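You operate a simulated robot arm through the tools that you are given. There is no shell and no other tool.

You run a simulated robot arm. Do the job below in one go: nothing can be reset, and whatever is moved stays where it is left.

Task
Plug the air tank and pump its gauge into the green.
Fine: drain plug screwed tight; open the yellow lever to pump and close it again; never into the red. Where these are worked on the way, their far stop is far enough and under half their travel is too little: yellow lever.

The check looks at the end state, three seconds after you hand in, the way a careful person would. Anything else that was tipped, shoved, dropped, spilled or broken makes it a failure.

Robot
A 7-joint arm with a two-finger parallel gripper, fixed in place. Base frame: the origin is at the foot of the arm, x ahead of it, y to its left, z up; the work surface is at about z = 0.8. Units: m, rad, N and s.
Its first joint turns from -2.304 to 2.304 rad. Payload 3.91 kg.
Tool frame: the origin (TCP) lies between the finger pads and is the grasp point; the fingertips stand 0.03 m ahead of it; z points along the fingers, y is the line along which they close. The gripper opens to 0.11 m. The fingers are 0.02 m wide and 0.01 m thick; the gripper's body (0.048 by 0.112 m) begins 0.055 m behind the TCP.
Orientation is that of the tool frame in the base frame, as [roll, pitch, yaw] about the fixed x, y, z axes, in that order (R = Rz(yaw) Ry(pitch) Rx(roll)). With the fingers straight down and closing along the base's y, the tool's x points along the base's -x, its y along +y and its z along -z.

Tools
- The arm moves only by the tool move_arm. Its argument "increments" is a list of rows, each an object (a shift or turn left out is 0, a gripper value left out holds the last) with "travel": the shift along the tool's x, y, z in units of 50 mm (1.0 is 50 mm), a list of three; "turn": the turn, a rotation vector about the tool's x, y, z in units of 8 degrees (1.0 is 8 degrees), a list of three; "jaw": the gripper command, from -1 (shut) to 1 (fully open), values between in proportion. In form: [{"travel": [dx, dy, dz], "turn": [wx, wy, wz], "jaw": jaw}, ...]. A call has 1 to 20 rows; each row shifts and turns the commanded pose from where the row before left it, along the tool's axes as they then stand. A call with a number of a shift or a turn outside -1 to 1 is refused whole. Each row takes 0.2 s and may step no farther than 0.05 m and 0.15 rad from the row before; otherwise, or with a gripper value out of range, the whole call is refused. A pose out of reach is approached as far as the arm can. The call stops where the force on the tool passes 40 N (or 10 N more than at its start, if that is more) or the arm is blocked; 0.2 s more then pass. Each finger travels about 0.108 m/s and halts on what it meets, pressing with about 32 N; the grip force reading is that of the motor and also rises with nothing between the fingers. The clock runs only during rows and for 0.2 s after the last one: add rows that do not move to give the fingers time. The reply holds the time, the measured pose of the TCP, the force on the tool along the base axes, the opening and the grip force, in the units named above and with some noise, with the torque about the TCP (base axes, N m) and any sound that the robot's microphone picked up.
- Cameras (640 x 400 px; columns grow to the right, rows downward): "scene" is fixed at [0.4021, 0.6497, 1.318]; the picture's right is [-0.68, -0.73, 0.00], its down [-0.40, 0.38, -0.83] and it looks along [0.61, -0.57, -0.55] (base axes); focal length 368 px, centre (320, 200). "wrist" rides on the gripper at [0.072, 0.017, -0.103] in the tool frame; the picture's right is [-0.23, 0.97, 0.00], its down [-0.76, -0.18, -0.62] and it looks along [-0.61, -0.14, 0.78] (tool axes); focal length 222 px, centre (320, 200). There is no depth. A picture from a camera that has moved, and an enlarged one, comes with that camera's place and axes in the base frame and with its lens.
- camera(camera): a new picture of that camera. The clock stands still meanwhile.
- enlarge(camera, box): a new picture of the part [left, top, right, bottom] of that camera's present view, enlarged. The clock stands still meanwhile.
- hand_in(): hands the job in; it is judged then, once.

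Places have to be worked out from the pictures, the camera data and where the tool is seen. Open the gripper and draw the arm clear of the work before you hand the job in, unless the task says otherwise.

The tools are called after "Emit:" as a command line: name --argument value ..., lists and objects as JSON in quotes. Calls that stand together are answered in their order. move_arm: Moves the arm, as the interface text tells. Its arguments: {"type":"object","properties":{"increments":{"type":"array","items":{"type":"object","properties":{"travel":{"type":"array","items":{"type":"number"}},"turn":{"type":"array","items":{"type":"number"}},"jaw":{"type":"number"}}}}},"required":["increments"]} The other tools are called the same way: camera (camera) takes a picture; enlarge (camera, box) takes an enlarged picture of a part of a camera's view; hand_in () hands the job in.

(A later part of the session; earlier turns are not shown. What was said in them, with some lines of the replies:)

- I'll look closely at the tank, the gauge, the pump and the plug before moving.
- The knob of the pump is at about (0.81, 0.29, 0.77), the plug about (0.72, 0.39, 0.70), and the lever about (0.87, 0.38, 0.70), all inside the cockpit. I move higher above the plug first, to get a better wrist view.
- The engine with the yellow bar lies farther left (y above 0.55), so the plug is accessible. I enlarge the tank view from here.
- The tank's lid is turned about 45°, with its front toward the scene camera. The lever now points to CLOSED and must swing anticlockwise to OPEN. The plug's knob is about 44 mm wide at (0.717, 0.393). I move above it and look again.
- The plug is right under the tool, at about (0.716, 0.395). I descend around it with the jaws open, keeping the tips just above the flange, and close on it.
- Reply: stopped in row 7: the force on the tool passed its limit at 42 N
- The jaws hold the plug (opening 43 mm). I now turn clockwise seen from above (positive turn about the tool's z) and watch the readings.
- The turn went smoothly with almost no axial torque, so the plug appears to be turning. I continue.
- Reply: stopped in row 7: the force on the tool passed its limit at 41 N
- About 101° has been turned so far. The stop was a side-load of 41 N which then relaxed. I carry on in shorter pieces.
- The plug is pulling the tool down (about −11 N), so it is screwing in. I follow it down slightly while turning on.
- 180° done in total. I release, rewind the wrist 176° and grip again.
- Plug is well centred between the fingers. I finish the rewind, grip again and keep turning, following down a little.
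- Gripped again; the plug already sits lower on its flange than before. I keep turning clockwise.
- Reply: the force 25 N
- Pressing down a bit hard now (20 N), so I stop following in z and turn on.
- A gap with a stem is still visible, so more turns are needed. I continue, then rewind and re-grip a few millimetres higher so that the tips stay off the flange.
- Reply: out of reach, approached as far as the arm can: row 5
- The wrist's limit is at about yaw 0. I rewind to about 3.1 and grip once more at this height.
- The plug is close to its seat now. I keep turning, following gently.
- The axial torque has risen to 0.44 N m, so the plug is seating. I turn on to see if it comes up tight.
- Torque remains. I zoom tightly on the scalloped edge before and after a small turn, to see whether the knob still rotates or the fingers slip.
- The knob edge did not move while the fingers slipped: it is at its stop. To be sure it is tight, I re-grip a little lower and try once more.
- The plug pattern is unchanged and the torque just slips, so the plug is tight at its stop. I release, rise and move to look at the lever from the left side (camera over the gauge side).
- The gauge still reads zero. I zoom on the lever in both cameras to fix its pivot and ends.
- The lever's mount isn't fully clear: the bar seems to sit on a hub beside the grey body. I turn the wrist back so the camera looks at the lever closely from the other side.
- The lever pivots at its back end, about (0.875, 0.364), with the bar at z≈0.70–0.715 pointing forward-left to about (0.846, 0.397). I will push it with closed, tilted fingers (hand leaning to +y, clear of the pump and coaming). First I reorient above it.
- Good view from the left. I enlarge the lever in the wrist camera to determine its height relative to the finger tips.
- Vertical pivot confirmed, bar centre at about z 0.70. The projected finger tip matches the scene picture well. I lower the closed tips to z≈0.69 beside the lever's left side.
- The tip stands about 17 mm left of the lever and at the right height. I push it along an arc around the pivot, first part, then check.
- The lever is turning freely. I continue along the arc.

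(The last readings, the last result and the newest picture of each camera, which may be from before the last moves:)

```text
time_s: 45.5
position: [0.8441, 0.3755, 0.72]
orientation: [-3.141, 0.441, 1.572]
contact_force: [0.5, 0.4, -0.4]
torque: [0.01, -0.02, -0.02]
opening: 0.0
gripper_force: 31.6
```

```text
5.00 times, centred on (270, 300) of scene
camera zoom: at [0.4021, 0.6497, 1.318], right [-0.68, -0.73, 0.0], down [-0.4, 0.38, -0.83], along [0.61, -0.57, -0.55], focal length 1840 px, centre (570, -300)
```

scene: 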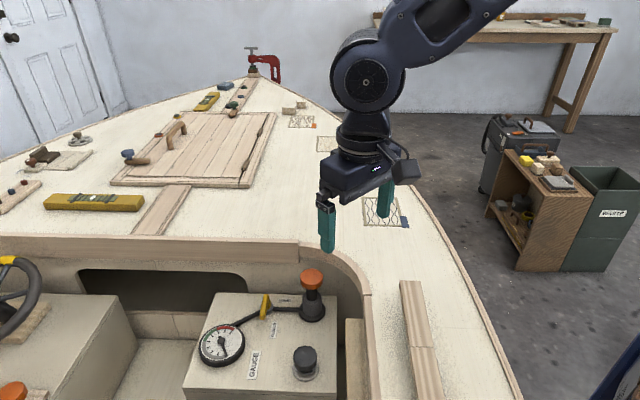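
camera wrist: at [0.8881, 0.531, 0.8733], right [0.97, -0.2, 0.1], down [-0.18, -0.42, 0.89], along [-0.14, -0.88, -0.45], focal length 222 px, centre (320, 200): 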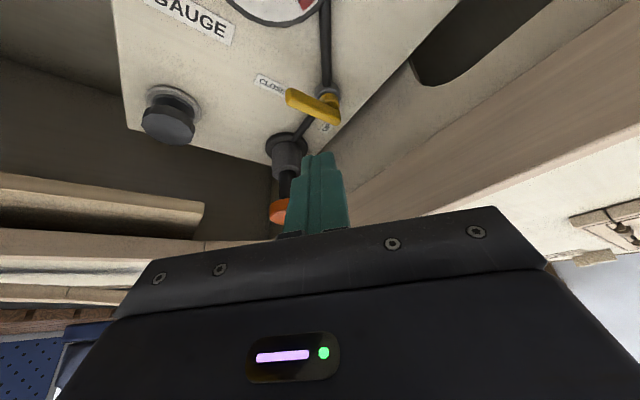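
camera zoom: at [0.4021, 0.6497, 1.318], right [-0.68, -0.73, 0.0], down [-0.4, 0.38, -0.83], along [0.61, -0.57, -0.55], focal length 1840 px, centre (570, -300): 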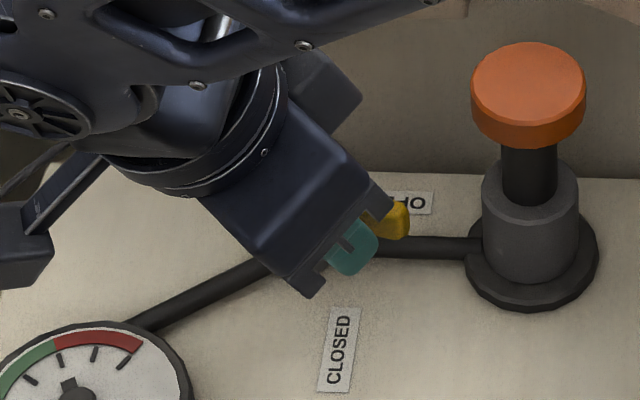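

About 80° turned. I keep going until the lever meets its stop.

Emit:
move_arm --increments '[{"travel": [-0.11, 0.01, 0.052]}, {"travel": [-0.107, 0.032, 0.051]}, {"travel": [-0.099, 0.052, 0.047]}]'

Emit:
enlarge --camera "scene" --box '[210, 260, 330, 340]'

Emit:
camera --camera "wrist"

```text
time_s: 46.4
position: [0.8437, 0.3656, 0.7199]
orientation: [-3.14, 0.435, 1.581]
contact_force: [-9.6, 8.1, 1.9]
torque: [0.16, 0.23, -0.13]
opening: 0.0
gripper_force: 31.7
stopped in row 3: the force on the tool passed its limit at 42 N (the readings are from after the stop); the commanded pose is now the measured one
```

```text
5.00 times, centred on (270, 300) of scene
camera zoom: at [0.4021, 0.6497, 1.318], right [-0.68, -0.73, 0.0], down [-0.4, 0.38, -0.83], along [0.61, -0.57, -0.55], focal length 1840 px, centre (570, -300)
```

zoom: 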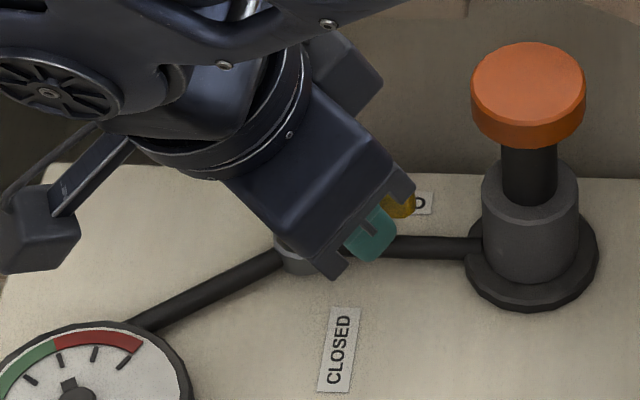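

```text
taken
camera wrist: at [0.862, 0.4751, 0.7835], right [0.98, -0.2, 0.09], down [-0.17, -0.43, 0.89], along [-0.13, -0.88, -0.45], focal length 222 px, centre (320, 200)
```

wrist: 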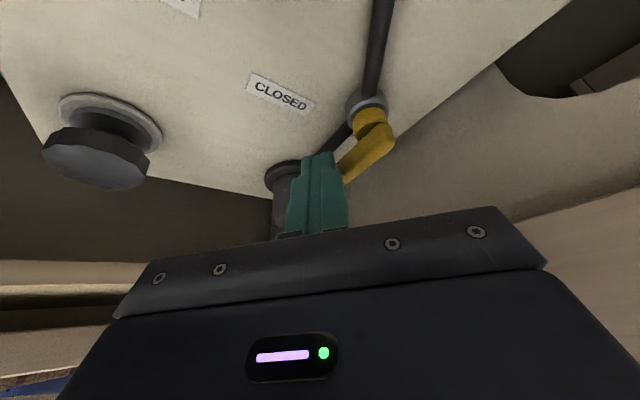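

The lever met its far stop (42 N) and lies along the pipe: open. I retract along the tool axis, straighten up and go above the pump's knob with the fingers closing along base x (parallel to the coaming).

Emit:
move_arm --increments '[{"travel": [0.1, 0, -0.2]}, {"travel": [0, 0, -0.9]}, {"travel": [0, 0, -0.9]}, {"travel": [0, 0, -0.9]}, {"turn": [0, 0.8, 0]}, {"turn": [0, 0.8, 0]}, {"turn": [0, 0.8, 0]}, {"turn": [0, 0.73, 0]}, {}, {}]'

Emit:
enlarge --camera "scene" --box '[170, 250, 370, 375]'

Emit:
camera --camera "wrist"

```text
time_s: 48.6
position: [0.8453, 0.4297, 0.848]
orientation: [3.141, -0.001, 1.577]
contact_force: [0.0, 0.8, -0.4]
torque: [0.01, -0.02, 0.0]
opening: 0.0002
gripper_force: 32.4
```

```text
3.20 times, centred on (270, 312) of scene
camera zoom: at [0.4021, 0.6497, 1.318], right [-0.68, -0.73, 0.0], down [-0.4, 0.38, -0.83], along [0.61, -0.57, -0.55], focal length 1177 px, centre (480, -160)
```

zoom: 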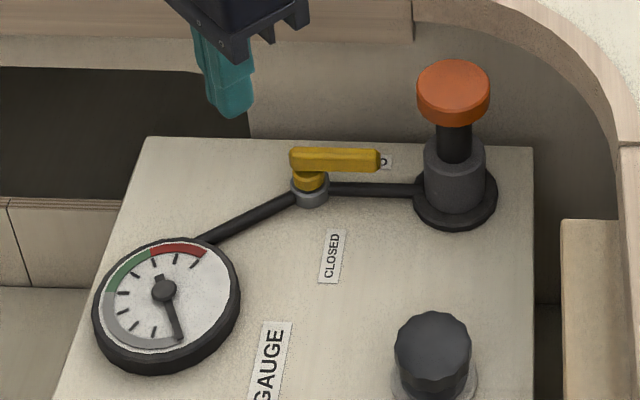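

```text
taken
camera wrist: at [0.8635, 0.5026, 0.9531], right [0.98, -0.22, 0.0], down [-0.17, -0.76, 0.62], along [-0.14, -0.61, -0.78], focal length 222 px, centre (320, 200)
```

wrist: 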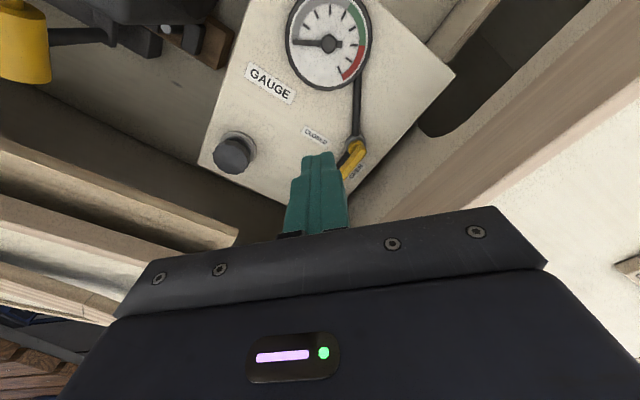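

The lever is open. Now I move above the pump knob (0.8085, 0.295) with the jaws opened to about 70 mm.

Emit:
move_arm --increments '[{"travel": [-0.9, -0.247, 0], "jaw": 0.3}, {"travel": [-0.9, -0.247, 0]}, {"travel": [-0.9, -0.247, 0]}, {}, {}]'

Emit:
camera --camera "wrist"

Emit:
enlarge --camera "scene" --box '[230, 230, 390, 330]'

```text
time_s: 49.8
position: [0.8086, 0.2927, 0.8493]
orientation: [-3.142, -0.002, 1.578]
contact_force: [-0.5, -1.1, -0.4]
torque: [0.03, -0.01, -0.04]
opening: 0.0717
gripper_force: 0.0
```

```text
taken
camera wrist: at [0.8273, 0.3657, 0.9536], right [0.98, -0.22, 0.0], down [-0.17, -0.76, 0.62], along [-0.14, -0.61, -0.78], focal length 222 px, centre (320, 200)
```

wrist: 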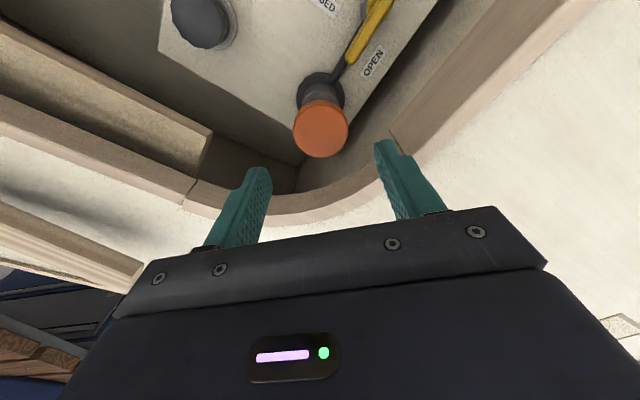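

```text
4.00 times, centred on (310, 280) of scene
camera zoom: at [0.4021, 0.6497, 1.318], right [-0.68, -0.73, 0.0], down [-0.4, 0.38, -0.83], along [0.61, -0.57, -0.55], focal length 1472 px, centre (360, -120)
```

zoom: 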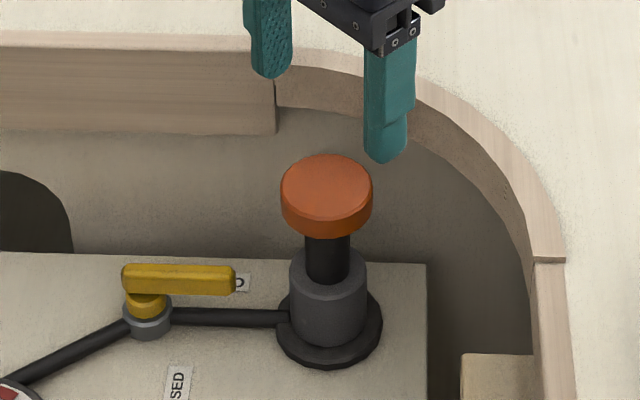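

Knob centre measures about (0.810, 0.296). I descend so that the tips reach just below the knob and close.

Emit:
move_arm --increments '[{"travel": [0.06, 0.03, 0.5]}, {"travel": [0, 0, 0.5]}, {"travel": [0, 0, 0.24]}, {"jaw": -1}, {}, {}]'

Emit:
enlarge --camera "scene" --box '[230, 230, 390, 330]'

Emit:
camera --camera "wrist"

```text
time_s: 51.2
position: [0.8101, 0.2957, 0.7863]
orientation: [-3.139, 0.0, 1.578]
contact_force: [-12.1, -2.5, -1.9]
torque: [-0.07, 0.27, -0.12]
opening: 0.0454
gripper_force: 45.4
```

```text
4.00 times, centred on (310, 280) of scene
camera zoom: at [0.4021, 0.6497, 1.318], right [-0.68, -0.73, 0.0], down [-0.4, 0.38, -0.83], along [0.61, -0.57, -0.55], focal length 1472 px, centre (360, -120)
```

zoom: 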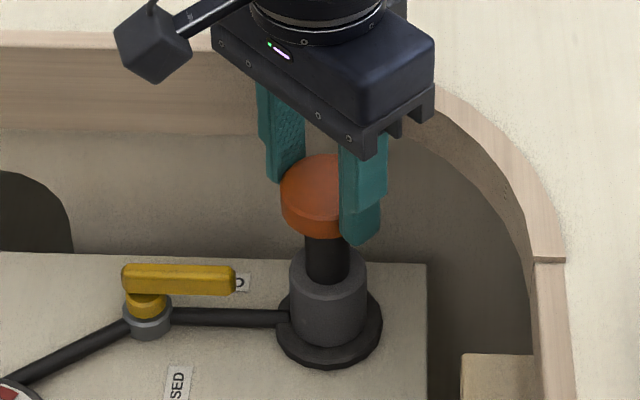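

```text
taken
camera wrist: at [0.8281, 0.3694, 0.8898], right [0.98, -0.22, 0.0], down [-0.17, -0.76, 0.62], along [-0.14, -0.61, -0.78], focal length 222 px, centre (320, 200)
```

wrist: 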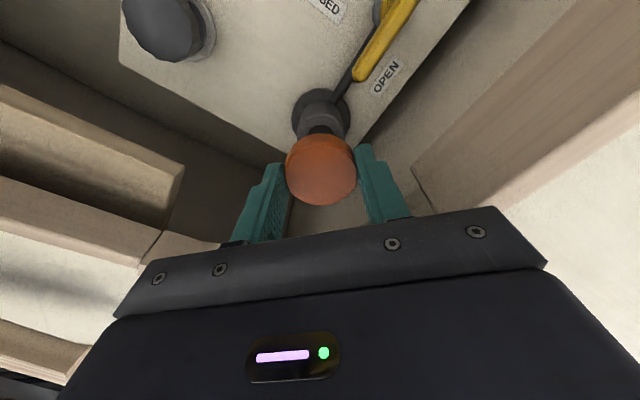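

The knob is held (45 mm). I push it down in small steps.

Emit:
move_arm --increments '[{"travel": [0, 0, 0.1]}, {"travel": [0, 0, 0.1]}, {"travel": [0, 0, 0.1]}, {"travel": [0, 0, 0.1]}]'

Emit:
enlarge --camera "scene" --box '[170, 250, 370, 375]'

```text
time_s: 52.2
position: [0.8104, 0.2958, 0.7669]
orientation: [-3.141, -0.001, 1.579]
contact_force: [-25.9, -8.2, 4.6]
torque: [-0.34, 0.6, -0.1]
opening: 0.0455
gripper_force: 44.8
```

```text
3.20 times, centred on (270, 312) of scene
camera zoom: at [0.4021, 0.6497, 1.318], right [-0.68, -0.73, 0.0], down [-0.4, 0.38, -0.83], along [0.61, -0.57, -0.55], focal length 1177 px, centre (480, -160)
```

zoom: 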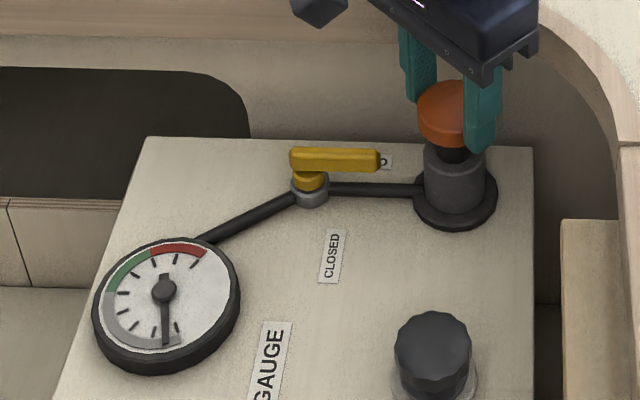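

The gauge needle begins to rise. I ease the side load (1 mm toward −x) and go on down to the end of the stroke.

Emit:
move_arm --increments '[{"travel": [0, -0.03, 0.06]}, {"travel": [0, 0, 0.08]}, {"travel": [0, 0, 0.08]}, {"travel": [0, 0, 0.08]}]'

Emit:
enlarge --camera "scene" --box '[170, 250, 370, 375]'

```text
time_s: 53.2
position: [0.8095, 0.2975, 0.753]
orientation: [3.14, -0.001, 1.575]
contact_force: [2.0, -1.8, 9.9]
torque: [-0.15, -0.24, -0.26]
opening: 0.0459
gripper_force: 44.8
```

```text
3.20 times, centred on (270, 312) of scene
camera zoom: at [0.4021, 0.6497, 1.318], right [-0.68, -0.73, 0.0], down [-0.4, 0.38, -0.83], along [0.61, -0.57, -0.55], focal length 1177 px, centre (480, -160)
```

zoom: 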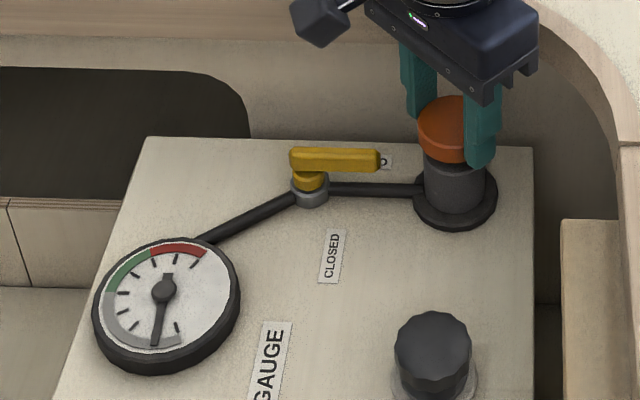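

Near the bottom; one stroke adds about 25° on the gauge. I pull the handle up again and check that the pressure holds.

Emit:
move_arm --increments '[{"travel": [0, 0, -0.16]}, {"travel": [0, 0, -0.16]}, {"travel": [0, 0, -0.16]}, {"travel": [0, 0, -0.16]}, {}]'

Emit:
enlarge --camera "scene" --box '[170, 250, 370, 375]'

```text
time_s: 54.4
position: [0.8098, 0.2959, 0.7843]
orientation: [-3.141, -0.002, 1.577]
contact_force: [18.1, 1.3, 4.4]
torque: [0.18, -0.44, -0.01]
opening: 0.0455
gripper_force: 45.4
```

```text
3.20 times, centred on (270, 312) of scene
camera zoom: at [0.4021, 0.6497, 1.318], right [-0.68, -0.73, 0.0], down [-0.4, 0.38, -0.83], along [0.61, -0.57, -0.55], focal length 1177 px, centre (480, -160)
```

zoom: 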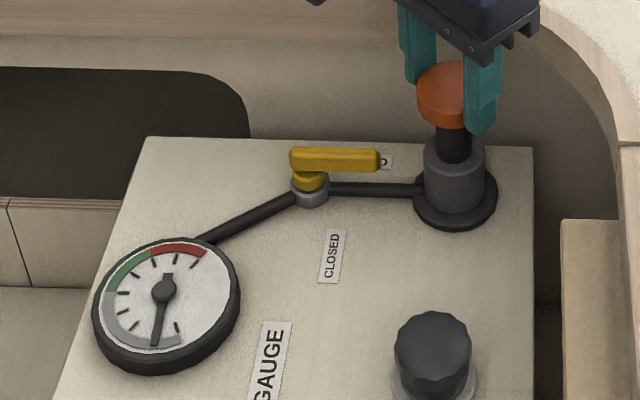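

The pressure holds on the up-stroke. Second stroke now: down and up.

Emit:
move_arm --increments '[{"travel": [0, 0.012, 0.165]}, {"travel": [0, 0, 0.165]}, {"travel": [0, 0, 0.165]}, {"travel": [0, 0, 0.165]}, {}, {"travel": [0, 0, -0.165]}, {"travel": [0, 0, -0.165]}, {"travel": [0, 0, -0.165]}, {"travel": [0, 0, -0.165]}, {}]'

Emit:
enlarge --camera "scene" --box '[170, 250, 370, 375]'

```text
time_s: 56.6
position: [0.8096, 0.2967, 0.7849]
orientation: [3.141, -0.002, 1.579]
contact_force: [12.2, -14.2, 4.0]
torque: [-0.34, -0.35, 0.03]
opening: 0.0458
gripper_force: 44.8
```

```text
3.20 times, centred on (270, 312) of scene
camera zoom: at [0.4021, 0.6497, 1.318], right [-0.68, -0.73, 0.0], down [-0.4, 0.38, -0.83], along [0.61, -0.57, -0.55], focal length 1177 px, centre (480, -160)
```

zoom: 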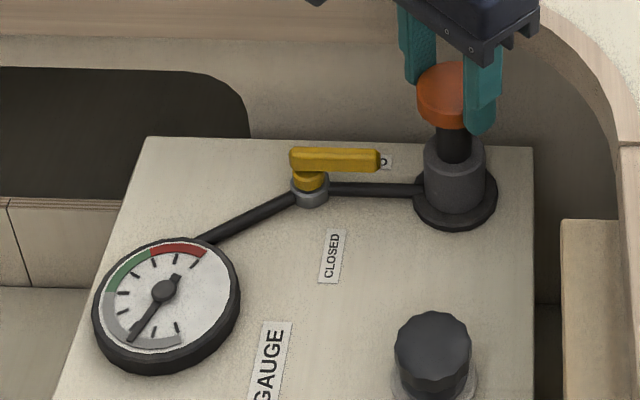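

The needle is at about 36° from straight down, ~30° per stroke. Third stroke.

Emit:
move_arm --increments '[{"travel": [0, 0.01, 0.165]}, {"travel": [0, 0, 0.165]}, {"travel": [0, 0, 0.165]}, {"travel": [0, 0, 0.165]}, {}, {"travel": [0, 0, -0.165]}, {"travel": [0, 0, -0.165]}, {"travel": [0, 0, -0.165]}, {"travel": [0, 0, -0.165]}, {}]'

Emit:
enlarge --camera "scene" --box '[170, 250, 370, 375]'

```text
time_s: 58.8
position: [0.8095, 0.2967, 0.7843]
orientation: [3.141, -0.001, 1.577]
contact_force: [-6.4, -21.3, 3.8]
torque: [-0.49, -0.04, -0.09]
opening: 0.0459
gripper_force: 45.2
```

```text
3.20 times, centred on (270, 312) of scene
camera zoom: at [0.4021, 0.6497, 1.318], right [-0.68, -0.73, 0.0], down [-0.4, 0.38, -0.83], along [0.61, -0.57, -0.55], focal length 1177 px, centre (480, -160)
```

zoom: 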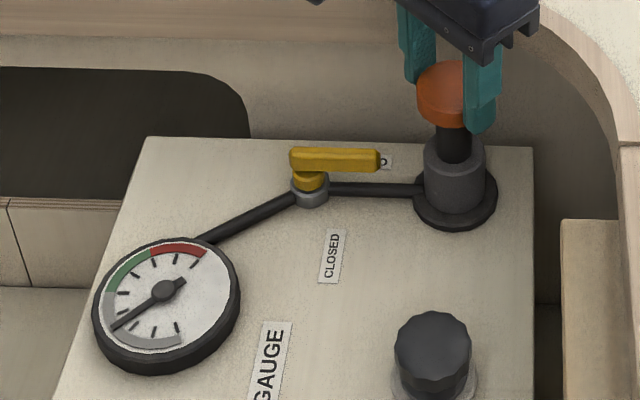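

Needle has moved on to about 8 o'clock. Fourth stroke.

Emit:
move_arm --increments '[{"travel": [-0.015, 0, 0.165]}, {"travel": [0, 0, 0.165]}, {"travel": [0, 0, 0.165]}, {"travel": [0, 0, 0.165]}, {}, {"travel": [0, 0, -0.165]}, {"travel": [0, 0, -0.165]}, {"travel": [0, 0, -0.165]}, {"travel": [0, 0, -0.165]}, {}]'

Emit:
enlarge --camera "scene" --box '[190, 310, 260, 370]'

```text
time_s: 61.0
position: [0.8096, 0.2964, 0.787]
orientation: [-3.139, 0.001, 1.578]
contact_force: [-2.0, 3.6, 3.2]
torque: [0.26, -0.04, -0.22]
opening: 0.0457
gripper_force: 45.0
```

```text
6.67 times, centred on (225, 340) of scene
camera zoom: at [0.4021, 0.6497, 1.318], right [-0.68, -0.73, 0.0], down [-0.4, 0.38, -0.83], along [0.61, -0.57, -0.55], focal length 2453 px, centre (953, -733)
```

zoom: 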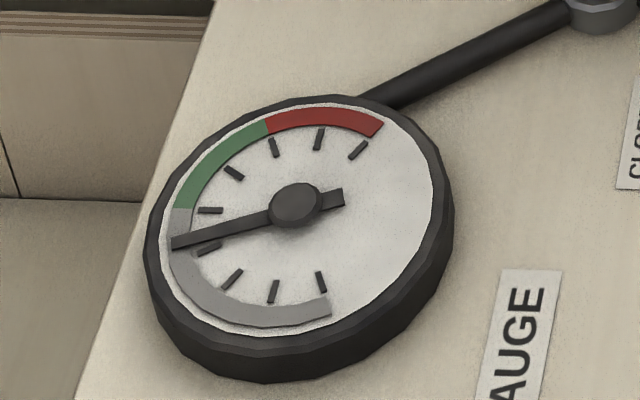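

The needle is about one stroke short of the green's start; two strokes should bring it to mid-green. Fifth stroke, then check.

Emit:
move_arm --increments '[{"travel": [0, 0, 0.165]}, {"travel": [0, 0, 0.165]}, {"travel": [0, 0, 0.165]}, {"travel": [0, 0, 0.165]}, {}, {"travel": [0, 0, -0.165]}, {"travel": [0, 0, -0.165]}, {"travel": [0, 0, -0.165]}, {"travel": [0, 0, -0.165]}, {}]'

Emit:
enlarge --camera "scene" --box '[190, 310, 260, 370]'

```text
time_s: 63.2
position: [0.8103, 0.2962, 0.784]
orientation: [-3.14, 0.0, 1.579]
contact_force: [-11.7, 6.7, 3.7]
torque: [0.15, 0.25, -0.25]
opening: 0.0454
gripper_force: 45.2
```

```text
6.67 times, centred on (225, 340) of scene
camera zoom: at [0.4021, 0.6497, 1.318], right [-0.68, -0.73, 0.0], down [-0.4, 0.38, -0.83], along [0.61, -0.57, -0.55], focal length 2453 px, centre (953, -733)
```

zoom: 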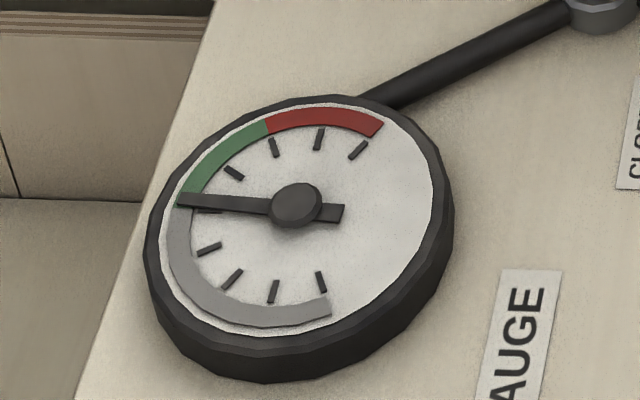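

The needle is just entering the green. One more stroke should bring it to about mid-green.

Emit:
move_arm --increments '[{"travel": [0, -0.008, 0.165]}, {"travel": [0, 0, 0.165]}, {"travel": [0, 0, 0.165]}, {"travel": [0, 0, 0.165]}, {}, {"travel": [0, 0, -0.165]}, {"travel": [0, 0, -0.165]}, {"travel": [0, 0, -0.165]}, {"travel": [0, 0, -0.165]}, {}]'

Emit:
enlarge --camera "scene" --box '[190, 310, 260, 370]'

```text
time_s: 65.4
position: [0.8094, 0.2961, 0.7838]
orientation: [3.142, -0.003, 1.578]
contact_force: [5.8, 11.2, 4.6]
torque: [0.21, -0.25, -0.14]
opening: 0.0456
gripper_force: 45.3
```

```text
6.67 times, centred on (225, 340) of scene
camera zoom: at [0.4021, 0.6497, 1.318], right [-0.68, -0.73, 0.0], down [-0.4, 0.38, -0.83], along [0.61, -0.57, -0.55], focal length 2453 px, centre (953, -733)
```

zoom: 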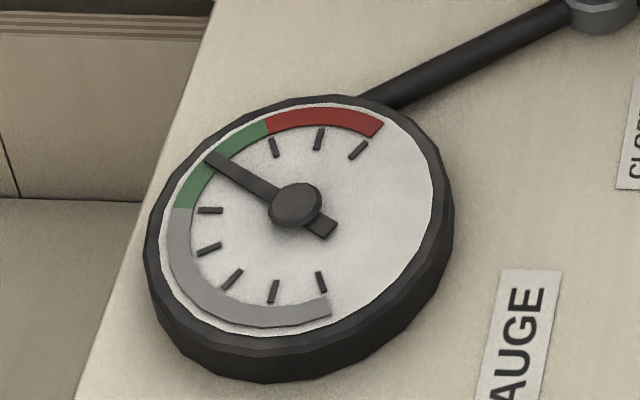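

The needle is in the middle of the green. I release the handle, rise, move left, close the jaws and tilt the hand again for closing the lever.

Emit:
move_arm --increments '[{"jaw": 0.3}, {}, {"travel": [0, 0, -0.65]}, {"travel": [0, 0, -0.65]}, {"travel": [0.8, 0.5, 0]}, {"travel": [0.8, 0.5, 0], "jaw": -1}, {"travel": [0, 0.5, 0]}, {"turn": [0, -0.8, 0]}, {"turn": [0, -0.8, 0]}, {"turn": [0, -0.8, 0]}, {"turn": [0, -0.73, 0]}, {}]'

Emit:
enlarge --camera "scene" --box '[170, 250, 370, 375]'

Emit:
camera --camera "wrist"

```text
time_s: 68.0
position: [0.8837, 0.376, 0.8502]
orientation: [-3.142, 0.437, 1.578]
contact_force: [0.4, -0.4, -0.1]
torque: [-0.02, 0.0, 0.01]
opening: 0.0
gripper_force: 32.2
```

```text
3.20 times, centred on (270, 312) of scene
camera zoom: at [0.4021, 0.6497, 1.318], right [-0.68, -0.73, 0.0], down [-0.4, 0.38, -0.83], along [0.61, -0.57, -0.55], focal length 1177 px, centre (480, -160)
```

zoom: 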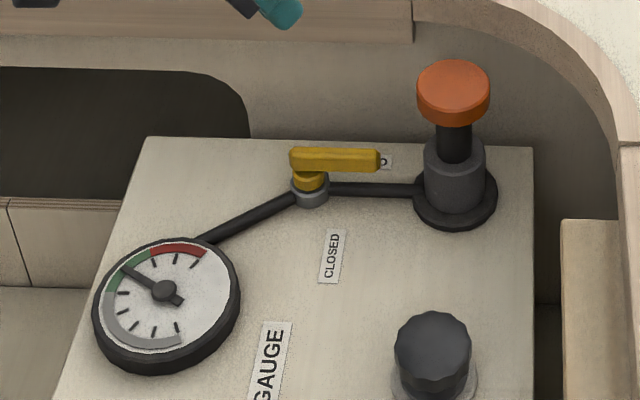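

```text
taken
camera wrist: at [0.9017, 0.4868, 0.913], right [0.98, -0.2, 0.1], down [-0.17, -0.43, 0.89], along [-0.14, -0.88, -0.45], focal length 222 px, centre (320, 200)
```

wrist: 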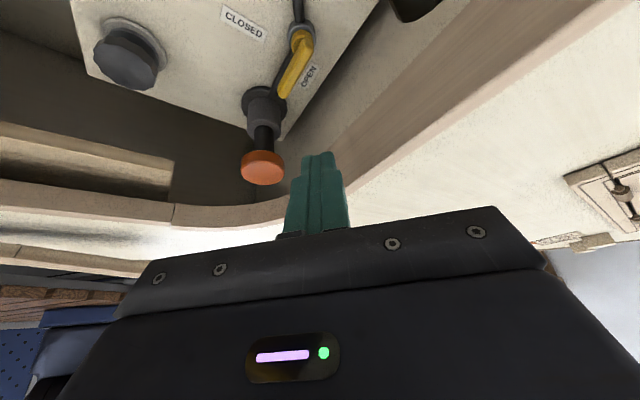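

Everything held: gauge in the green, handle up. I lower the tilted closed tips behind the lever (between lever and coaming), stopping partway to check.

Emit:
move_arm --increments '[{"travel": [-0.839, -0.114, 0.392]}, {"travel": [0.27, 0, 0.58]}, {"travel": [0.27, 0, 0.58]}, {"travel": [0.2, 0, 0.44]}, {}]'

Emit:
enlarge --camera "scene" --box '[210, 240, 350, 330]'

Emit:
camera --camera "wrist"

```text
time_s: 69.2
position: [0.8789, 0.3314, 0.7584]
orientation: [-3.139, 0.435, 1.578]
contact_force: [0.4, -0.2, 0.3]
torque: [0.0, -0.03, 0.0]
opening: 0.0
gripper_force: 32.2
```

```text
4.44 times, centred on (280, 285) of scene
camera zoom: at [0.4021, 0.6497, 1.318], right [-0.68, -0.73, 0.0], down [-0.4, 0.38, -0.83], along [0.61, -0.57, -0.55], focal length 1635 px, centre (498, -178)
```

zoom: 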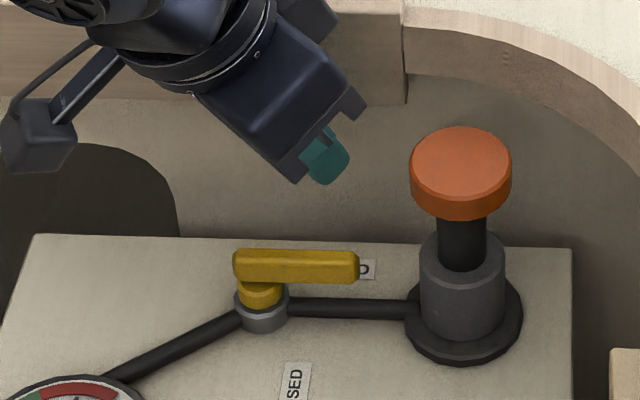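

```text
taken
camera wrist: at [0.8976, 0.4409, 0.8229], right [0.98, -0.2, 0.1], down [-0.17, -0.43, 0.89], along [-0.14, -0.88, -0.45], focal length 222 px, centre (320, 200)
```

wrist: 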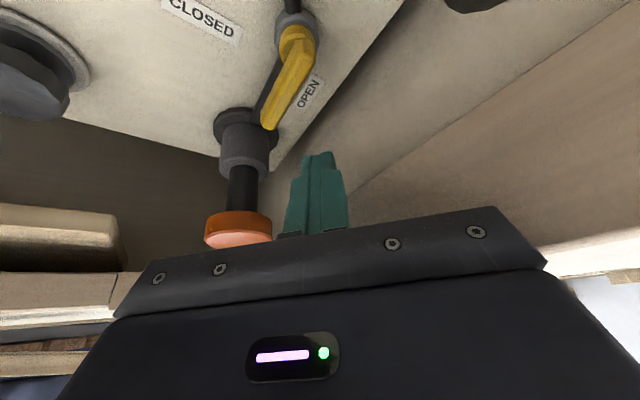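

Good clearance to lever, handle and coaming. I lower the remaining 36 mm.

Emit:
move_arm --increments '[{"travel": [0.155, 0, 0.33]}, {"travel": [0.15, 0, 0.32]}, {}]'

Emit:
enlarge --camera "scene" --box '[210, 240, 350, 330]'

Emit:
camera --camera "wrist"

```text
time_s: 69.6
position: [0.8818, 0.3325, 0.7561]
orientation: [3.135, 0.432, 1.574]
contact_force: [-7.6, 3.9, 17.2]
torque: [0.03, -1.36, 0.27]
opening: 0.0002
gripper_force: 32.0
stopped in row 1: the force on the tool passed its limit at 70 N (the readings are from after the stop); the commanded pose is now the measured one
```

```text
4.44 times, centred on (280, 285) of scene
camera zoom: at [0.4021, 0.6497, 1.318], right [-0.68, -0.73, 0.0], down [-0.4, 0.38, -0.83], along [0.61, -0.57, -0.55], focal length 1635 px, centre (498, -178)
```

zoom: 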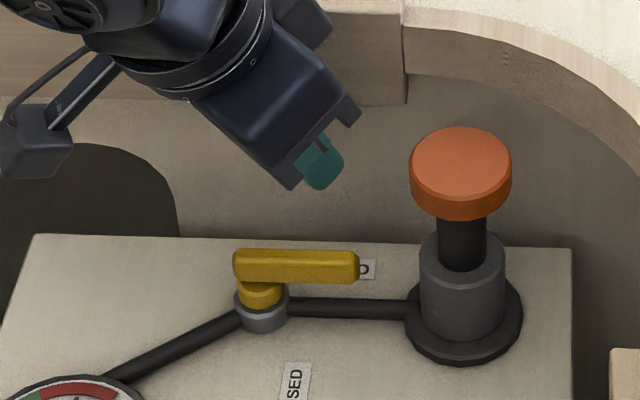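

```text
taken
camera wrist: at [0.8988, 0.4428, 0.8199], right [0.97, -0.2, 0.1], down [-0.18, -0.43, 0.88], along [-0.13, -0.88, -0.46], focal length 222 px, centre (320, 200)
```

wrist: 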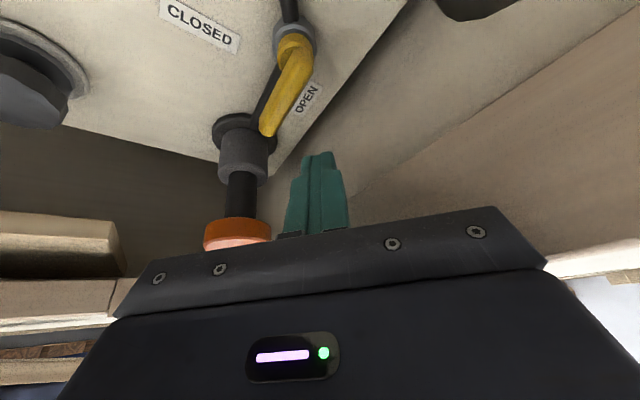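

The gripper body's +x corner touched the coaming plank (contact works out near (0.934, 0.348, 0.81)); nothing moved. I back off, and reorient to yaw 2.0 with a 30° lean toward the front, so that the body clears both plank and handle.

Emit:
move_arm --increments '[{"travel": [0, -0.05, -0.6]}, {"travel": [0, 0, -0.6]}, {"travel": [0, 0, -0.6]}, {"turn": [0, 0.78, 0]}, {"turn": [0, 0.78, 0]}, {"turn": [0, 0.78, 0]}, {"turn": [0, 0.76, 0]}, {"turn": [0, 0, -0.77]}, {"turn": [0, 0, -0.77]}, {"turn": [0, 0, -0.77]}, {"turn": [0, 0, -0.77]}, {"turn": [0, -0.94, 0]}, {"turn": [0, -0.94, 0]}, {"turn": [0, -0.94, 0]}, {"turn": [0, -0.94, 0]}, {}]'

Emit:
camera --camera "wrist"

Emit:
enlarge --camera "scene" --box '[150, 220, 390, 370]'

```text
time_s: 73.0
position: [0.8784, 0.3709, 0.8352]
orientation: [3.137, 0.531, 2.004]
contact_force: [0.9, -1.2, -0.3]
torque: [0.0, -0.02, -0.03]
opening: 0.0001
gripper_force: 31.6
```

```text
taken
camera wrist: at [0.8468, 0.4819, 0.8888], right [0.97, 0.23, 0.12], down [-0.02, -0.39, 0.92], along [0.26, -0.89, -0.37], focal length 222 px, centre (320, 200)
```

wrist: 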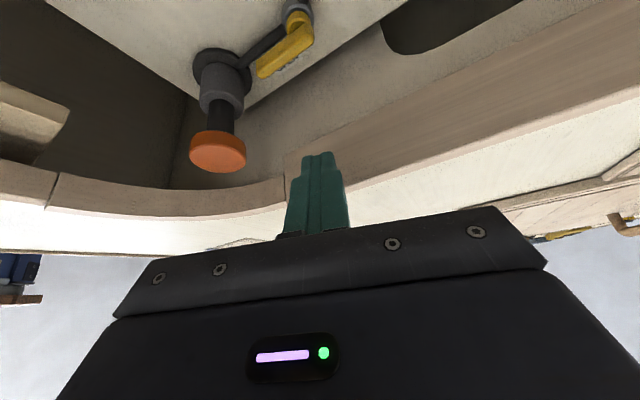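

```text
2.67 times, centred on (270, 295) of scene
camera zoom: at [0.4021, 0.6497, 1.318], right [-0.68, -0.73, 0.0], down [-0.4, 0.38, -0.83], along [0.61, -0.57, -0.55], focal length 981 px, centre (453, -53)
```

zoom: 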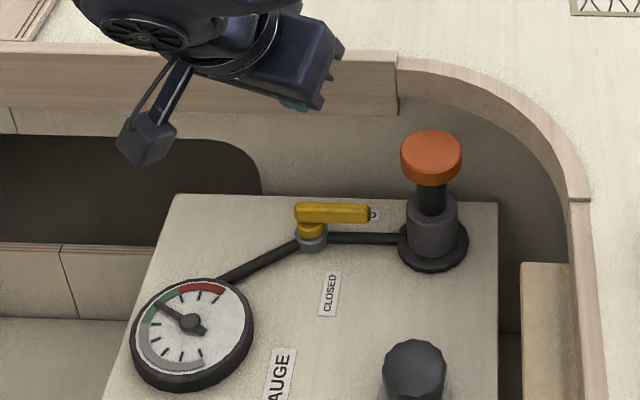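

The plank's inner face is now well located, and the new lean keeps the hand in front. I move to the place behind the lever and descend part-way, then check.

Emit:
move_arm --increments '[{"travel": [-0.523, -0.07, 0.307]}, {"travel": [0.25, 0, 0.43]}, {"travel": [0.25, 0, 0.43]}, {"travel": [0.25, 0, 0.43]}, {}]'

Emit:
camera --camera "wrist"

Emit:
enlarge --camera "scene" --box '[210, 240, 350, 330]'

```text
time_s: 74.2
position: [0.8879, 0.3414, 0.7601]
orientation: [3.136, 0.527, 2.007]
contact_force: [0.7, 0.4, 0.0]
torque: [0.0, 0.01, -0.02]
opening: 0.0002
gripper_force: 32.5
```

```text
taken
camera wrist: at [0.8563, 0.4529, 0.8136], right [0.97, 0.23, 0.12], down [-0.02, -0.39, 0.92], along [0.26, -0.89, -0.37], focal length 222 px, centre (320, 200)
```

wrist: 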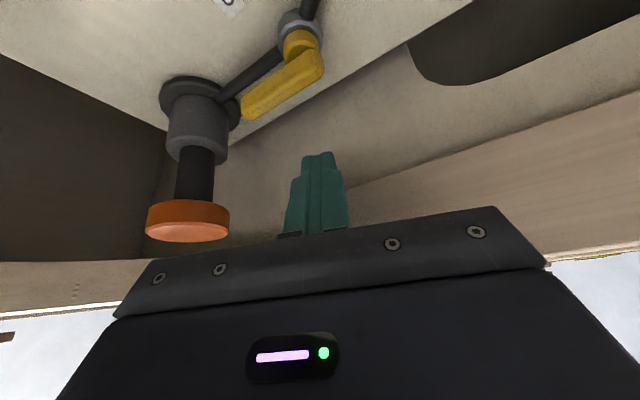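

```text
4.44 times, centred on (280, 285) of scene
camera zoom: at [0.4021, 0.6497, 1.318], right [-0.68, -0.73, 0.0], down [-0.4, 0.38, -0.83], along [0.61, -0.57, -0.55], focal length 1635 px, centre (498, -178)
```

zoom: 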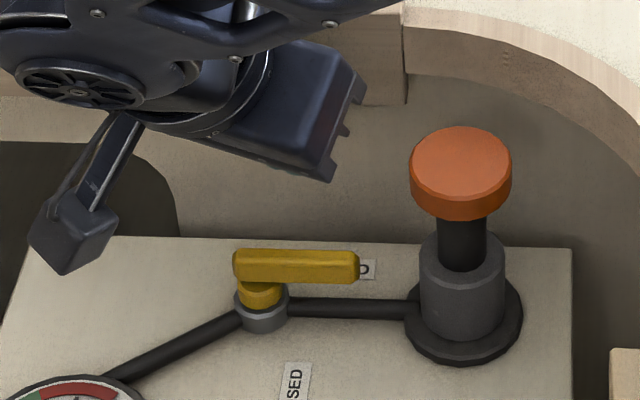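

Clear so far. I lower the last 38 mm in small steps.

Emit:
move_arm --increments '[{"travel": [0.1, 0, 0.17]}, {"travel": [0.1, 0, 0.17]}, {"travel": [0.1, 0, 0.17]}, {"travel": [0.095, 0, 0.16]}]'

Emit:
camera --camera "wrist"

Emit:
enlarge --camera "scene" --box '[210, 240, 350, 330]'

```text
time_s: 75.2
position: [0.8887, 0.3416, 0.7223]
orientation: [3.138, 0.529, 2.004]
contact_force: [0.4, 0.8, -0.3]
torque: [0.02, -0.02, 0.05]
opening: 0.0001
gripper_force: 32.0
```

```text
taken
camera wrist: at [0.8572, 0.4535, 0.7749], right [0.97, 0.23, 0.12], down [-0.02, -0.39, 0.92], along [0.26, -0.89, -0.37], focal length 222 px, centre (320, 200)
```

wrist: 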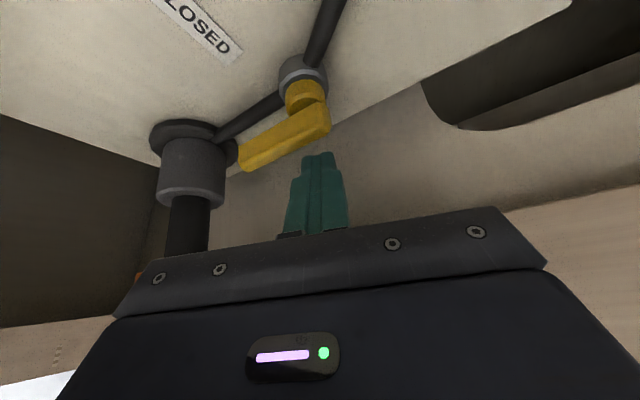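

```text
4.44 times, centred on (280, 285) of scene
camera zoom: at [0.4021, 0.6497, 1.318], right [-0.68, -0.73, 0.0], down [-0.4, 0.38, -0.83], along [0.61, -0.57, -0.55], focal length 1635 px, centre (498, -178)
```

zoom: 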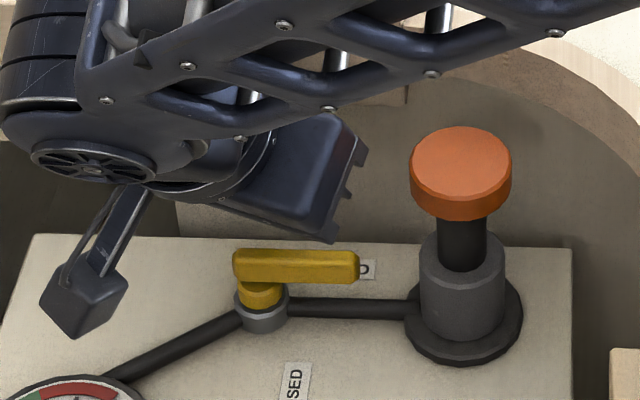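

The tips are in place behind the lever. I start pushing it back along the arc toward CLOSED.

Emit:
move_arm --increments '[{"travel": [0.153, -0.184, -0.09]}, {"travel": [0.104, -0.165, -0.061]}, {"travel": [0.112, -0.138, -0.066]}, {"travel": [0.12, -0.072, -0.07]}]'

Emit:
enlarge --camera "scene" --box '[210, 240, 350, 330]'

Emit:
camera --camera "wrist"

```text
time_s: 76.2
position: [0.8519, 0.356, 0.7208]
orientation: [3.138, 0.53, 2.004]
contact_force: [-0.2, 0.9, -0.6]
torque: [-0.01, 0.0, 0.01]
opening: 0.0
gripper_force: 32.0
```

```text
4.44 times, centred on (280, 285) of scene
camera zoom: at [0.4021, 0.6497, 1.318], right [-0.68, -0.73, 0.0], down [-0.4, 0.38, -0.83], along [0.61, -0.57, -0.55], focal length 1635 px, centre (498, -178)
```

zoom: 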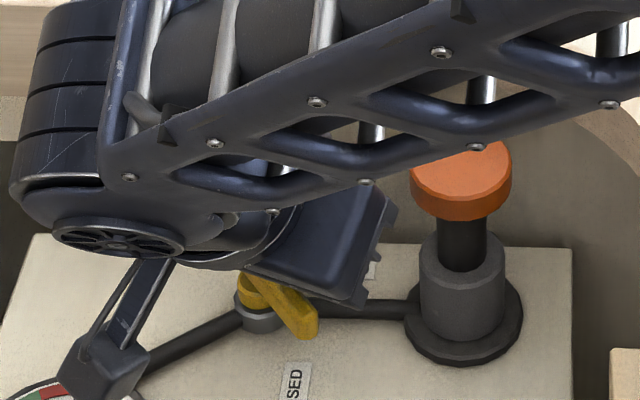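

```text
taken
camera wrist: at [0.8197, 0.4671, 0.7751], right [0.97, 0.23, 0.12], down [-0.02, -0.39, 0.92], along [0.26, -0.89, -0.37], focal length 222 px, centre (320, 200)
```

wrist: 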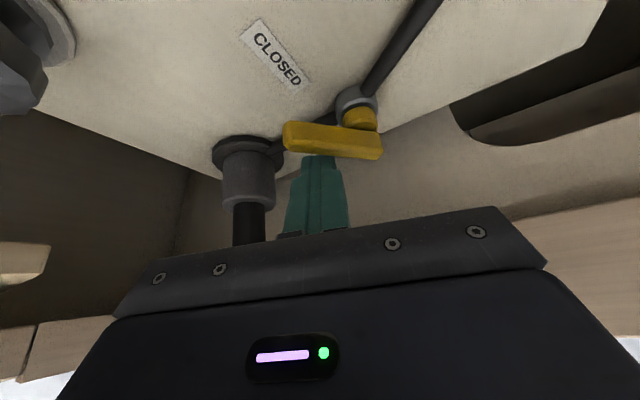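

The lever is about half-way back. I continue.

Emit:
move_arm --increments '[{"travel": [0.132, -0.035, -0.077]}, {"travel": [0.134, 0.006, -0.079]}, {"travel": [0.129, 0.047, -0.076]}]'

Emit:
enlarge --camera "scene" --box '[210, 240, 350, 330]'

Emit:
camera --camera "wrist"

```text
time_s: 77.0
position: [0.8427, 0.376, 0.7222]
orientation: [3.137, 0.529, 2.005]
contact_force: [0.0, -0.6, 0.4]
torque: [-0.01, 0.02, -0.01]
opening: 0.0
gripper_force: 31.7
```

```text
4.44 times, centred on (280, 285) of scene
camera zoom: at [0.4021, 0.6497, 1.318], right [-0.68, -0.73, 0.0], down [-0.4, 0.38, -0.83], along [0.61, -0.57, -0.55], focal length 1635 px, centre (498, -178)
```

zoom: 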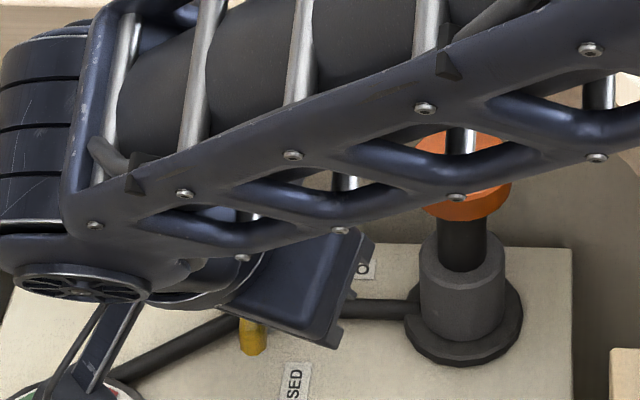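

```text
taken
camera wrist: at [0.8108, 0.4876, 0.7754], right [0.97, 0.23, 0.12], down [-0.02, -0.39, 0.92], along [0.26, -0.89, -0.37], focal length 222 px, centre (320, 200)
```

wrist: 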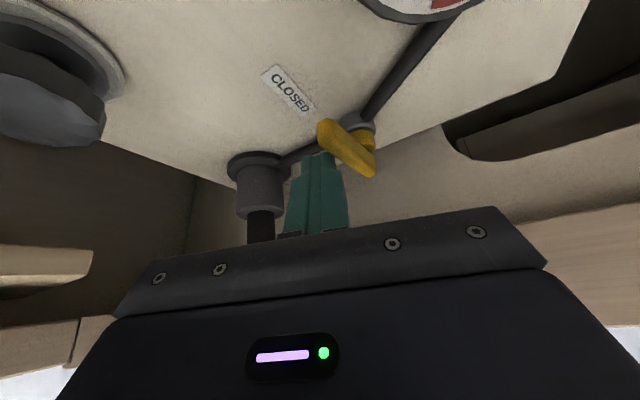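

Nearly closed. I continue until the lever meets its closed stop.

Emit:
move_arm --increments '[{"travel": [0.087, 0.069, -0.051]}, {"travel": [0.079, 0.087, -0.047]}, {"travel": [0.056, 0.096, -0.033]}]'

Emit:
camera --camera "wrist"

Emit:
enlarge --camera "scene" --box '[170, 220, 410, 370]'

```text
time_s: 77.7
position: [0.8437, 0.3825, 0.7208]
orientation: [-3.135, 0.533, 2.001]
contact_force: [-24.0, -13.6, 14.7]
torque: [-0.19, 0.3, -0.04]
opening: 0.0
gripper_force: 32.5
stopped in row 3: the force on the tool passed its limit at 48 N (the readings are from after the stop); the commanded pose is now the measured one
```

```text
taken
camera wrist: at [0.8137, 0.4952, 0.7745], right [0.97, 0.23, 0.11], down [-0.02, -0.38, 0.93], along [0.25, -0.9, -0.36], focal length 222 px, centre (320, 200)
```

wrist: 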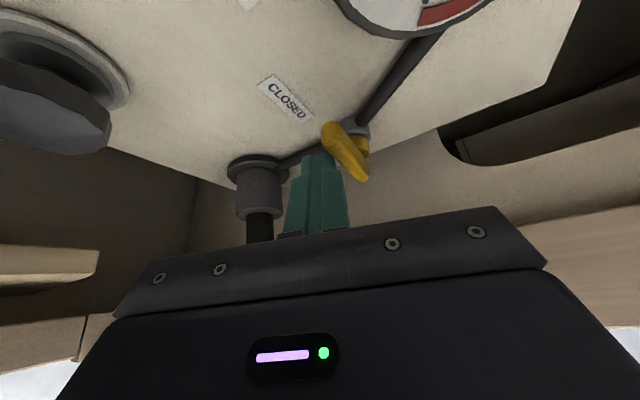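

```text
2.67 times, centred on (290, 295) of scene
camera zoom: at [0.4021, 0.6497, 1.318], right [-0.68, -0.73, 0.0], down [-0.4, 0.38, -0.83], along [0.61, -0.57, -0.55], focal length 981 px, centre (400, -53)
```

zoom: 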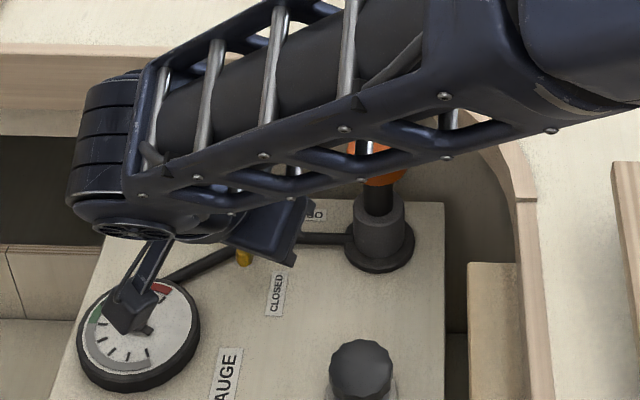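

It met resistance consistent with the closed stop. I back off slightly, retract along the tool axis and check the lever and gauge.

Emit:
move_arm --increments '[{"travel": [-0.025, -0.08, 0.015]}, {"travel": [0, 0, -0.6]}, {"travel": [0, 0, -0.7]}, {"travel": [0, 0, -0.8]}, {"travel": [0, 0, -0.8]}, {"turn": [0, 0.94, 0]}, {"turn": [0, 0.94, 0]}, {"turn": [0, 0.94, 0]}, {"turn": [0, 0.94, 0]}, {}]'

Emit:
camera --camera "wrist"

Emit:
enlarge --camera "scene" --box '[170, 250, 370, 375]'

```text
time_s: 79.9
position: [0.8128, 0.4473, 0.847]
orientation: [-3.138, 0.008, 2.001]
contact_force: [-0.4, 0.0, -0.2]
torque: [0.0, 0.0, -0.03]
opening: 0.0
gripper_force: 32.1
```

```text
taken
camera wrist: at [0.7986, 0.5229, 0.9497], right [0.98, 0.2, 0.0], down [0.16, -0.76, 0.63], along [0.12, -0.62, -0.78], focal length 222 px, centre (320, 200)
```

wrist: 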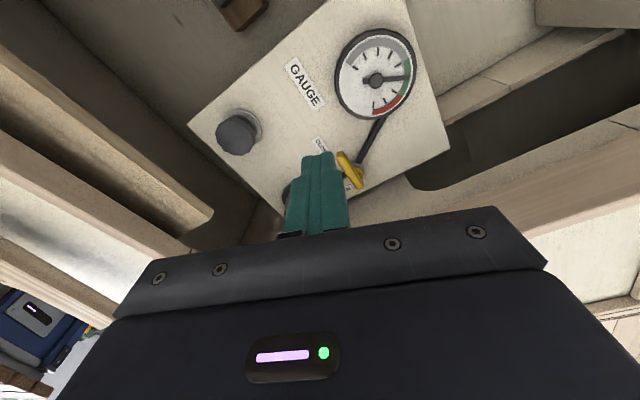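

```text
3.20 times, centred on (270, 312) of scene
camera zoom: at [0.4021, 0.6497, 1.318], right [-0.68, -0.73, 0.0], down [-0.4, 0.38, -0.83], along [0.61, -0.57, -0.55], focal length 1177 px, centre (480, -160)
```

zoom: 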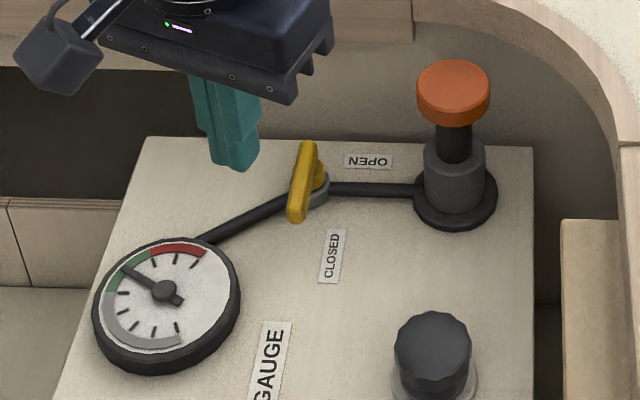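

The lever looks closed again and the gauge is still mid-green. I compare the lever with its original view at the same zoom.

Emit:
enlarge --camera "scene" --box '[235, 260, 345, 330]'

Emit:
enlarge --camera "scene" --box '[270, 335, 340, 390]'

Emit:
enlarge --camera "scene" --box '[190, 310, 260, 370]'

```text
5.71 times, centred on (290, 295) of scene
camera zoom: at [0.4021, 0.6497, 1.318], right [-0.68, -0.73, 0.0], down [-0.4, 0.38, -0.83], along [0.61, -0.57, -0.55], focal length 2102 px, centre (491, -343)
```

zoom: 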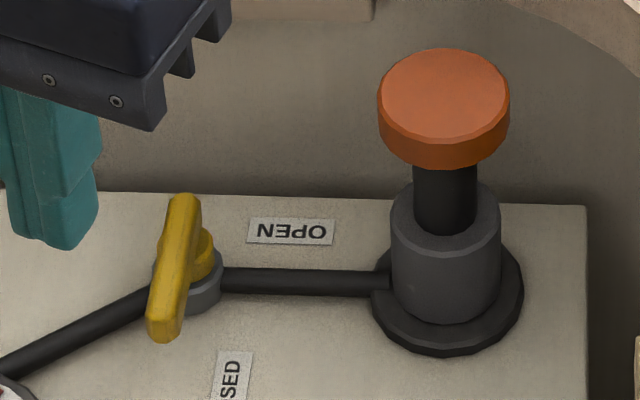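

```text
7.27 times, centred on (305, 362) of scene
camera zoom: at [0.4021, 0.6497, 1.318], right [-0.68, -0.73, 0.0], down [-0.4, 0.38, -0.83], along [0.61, -0.57, -0.55], focal length 2676 px, centre (429, -982)
```

zoom: 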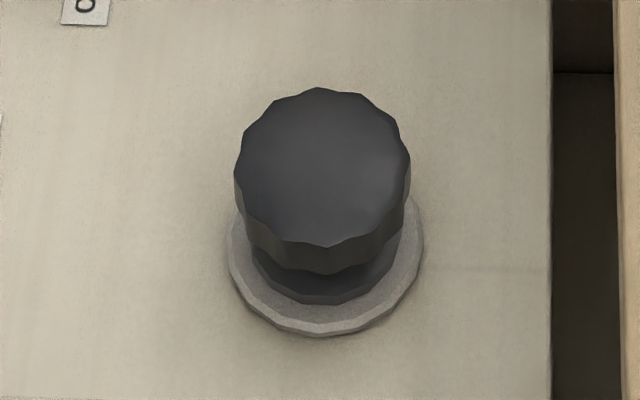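

```text
6.67 times, centred on (225, 340) of scene
camera zoom: at [0.4021, 0.6497, 1.318], right [-0.68, -0.73, 0.0], down [-0.4, 0.38, -0.83], along [0.61, -0.57, -0.55], focal length 2453 px, centre (953, -733)
```

zoom: 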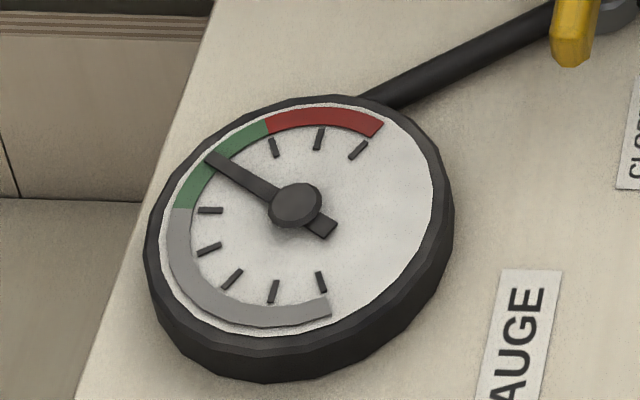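

The lever is back exactly at its closed stop, the plug is seated and the gauge holds mid-green. I open the gripper and draw the arm up and away.

Emit:
move_arm --increments '[{"travel": [0, 0, -0.9]}, {"travel": [0, 0, -0.9]}, {"travel": [0, 0, -0.9]}, {"travel": [0, 0, -0.9], "jaw": 1}, {"travel": [0, 0, -0.8]}, {"travel": [-0.4, -0.7, 0]}, {"travel": [-0.4, -0.7, 0]}, {"travel": [-0.4, -0.7, 0]}, {"travel": [-0.4, -0.7, 0]}, {}]'

Emit:
camera --camera "scene"

Emit:
enlarge --camera "scene" --box '[170, 250, 370, 375]'

```text
time_s: 82.1
position: [0.718, 0.319, 1.0686]
orientation: [-3.138, 0.009, 2.002]
contact_force: [0.0, 0.2, 1.0]
torque: [0.01, 0.0, -0.03]
opening: 0.1101
gripper_force: 0.0
```

```text
taken
```

scene: 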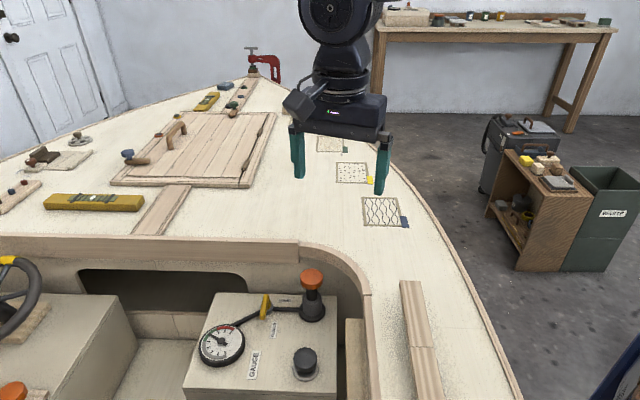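

```text
3.20 times, centred on (270, 312) of scene
camera zoom: at [0.4021, 0.6497, 1.318], right [-0.68, -0.73, 0.0], down [-0.4, 0.38, -0.83], along [0.61, -0.57, -0.55], focal length 1177 px, centre (480, -160)
```

zoom: 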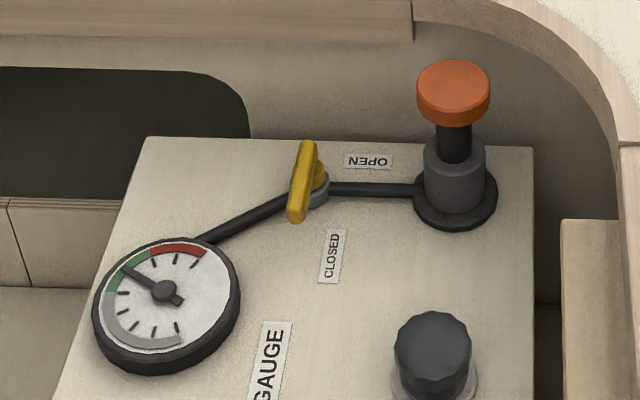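

The plug is tight, the lever is closed, the gauge reads steadily in the green, nothing else has moved, and the arm is clear with the jaws open. I hand the job in.

Emit:
hand_in

```text
The job is handed in.
```

I've handed in the job: the air tank is plugged and its gauge sits in the middle of the green. I don't have the result of the check yet.

- **Drain plug:** I turned it clockwise a little over one turn. It then stopped turning and the fingers slipped on it, so it is at its stop.
- **Yellow lever:** I swung it all the way open before pumping, then all the way back. It now sits exactly as it did at the start, on CLOSED.
- **Pump and gauge:** Six full strokes raised the needle from zero to mid-green, and I never saw it near the red. It held steady from the last stroke until I handed in.
- **Contact with the boat:** While I was reaching behind the lever, the gripper body pressed on the wooden plank at the edge of the cockpit. The force reached 70 N and the arm stopped itself. I backed off and changed the approach angle. Nothing looks moved or marked in the pictures taken afterwards.

The gripper is open and the arm is clear of the tank.
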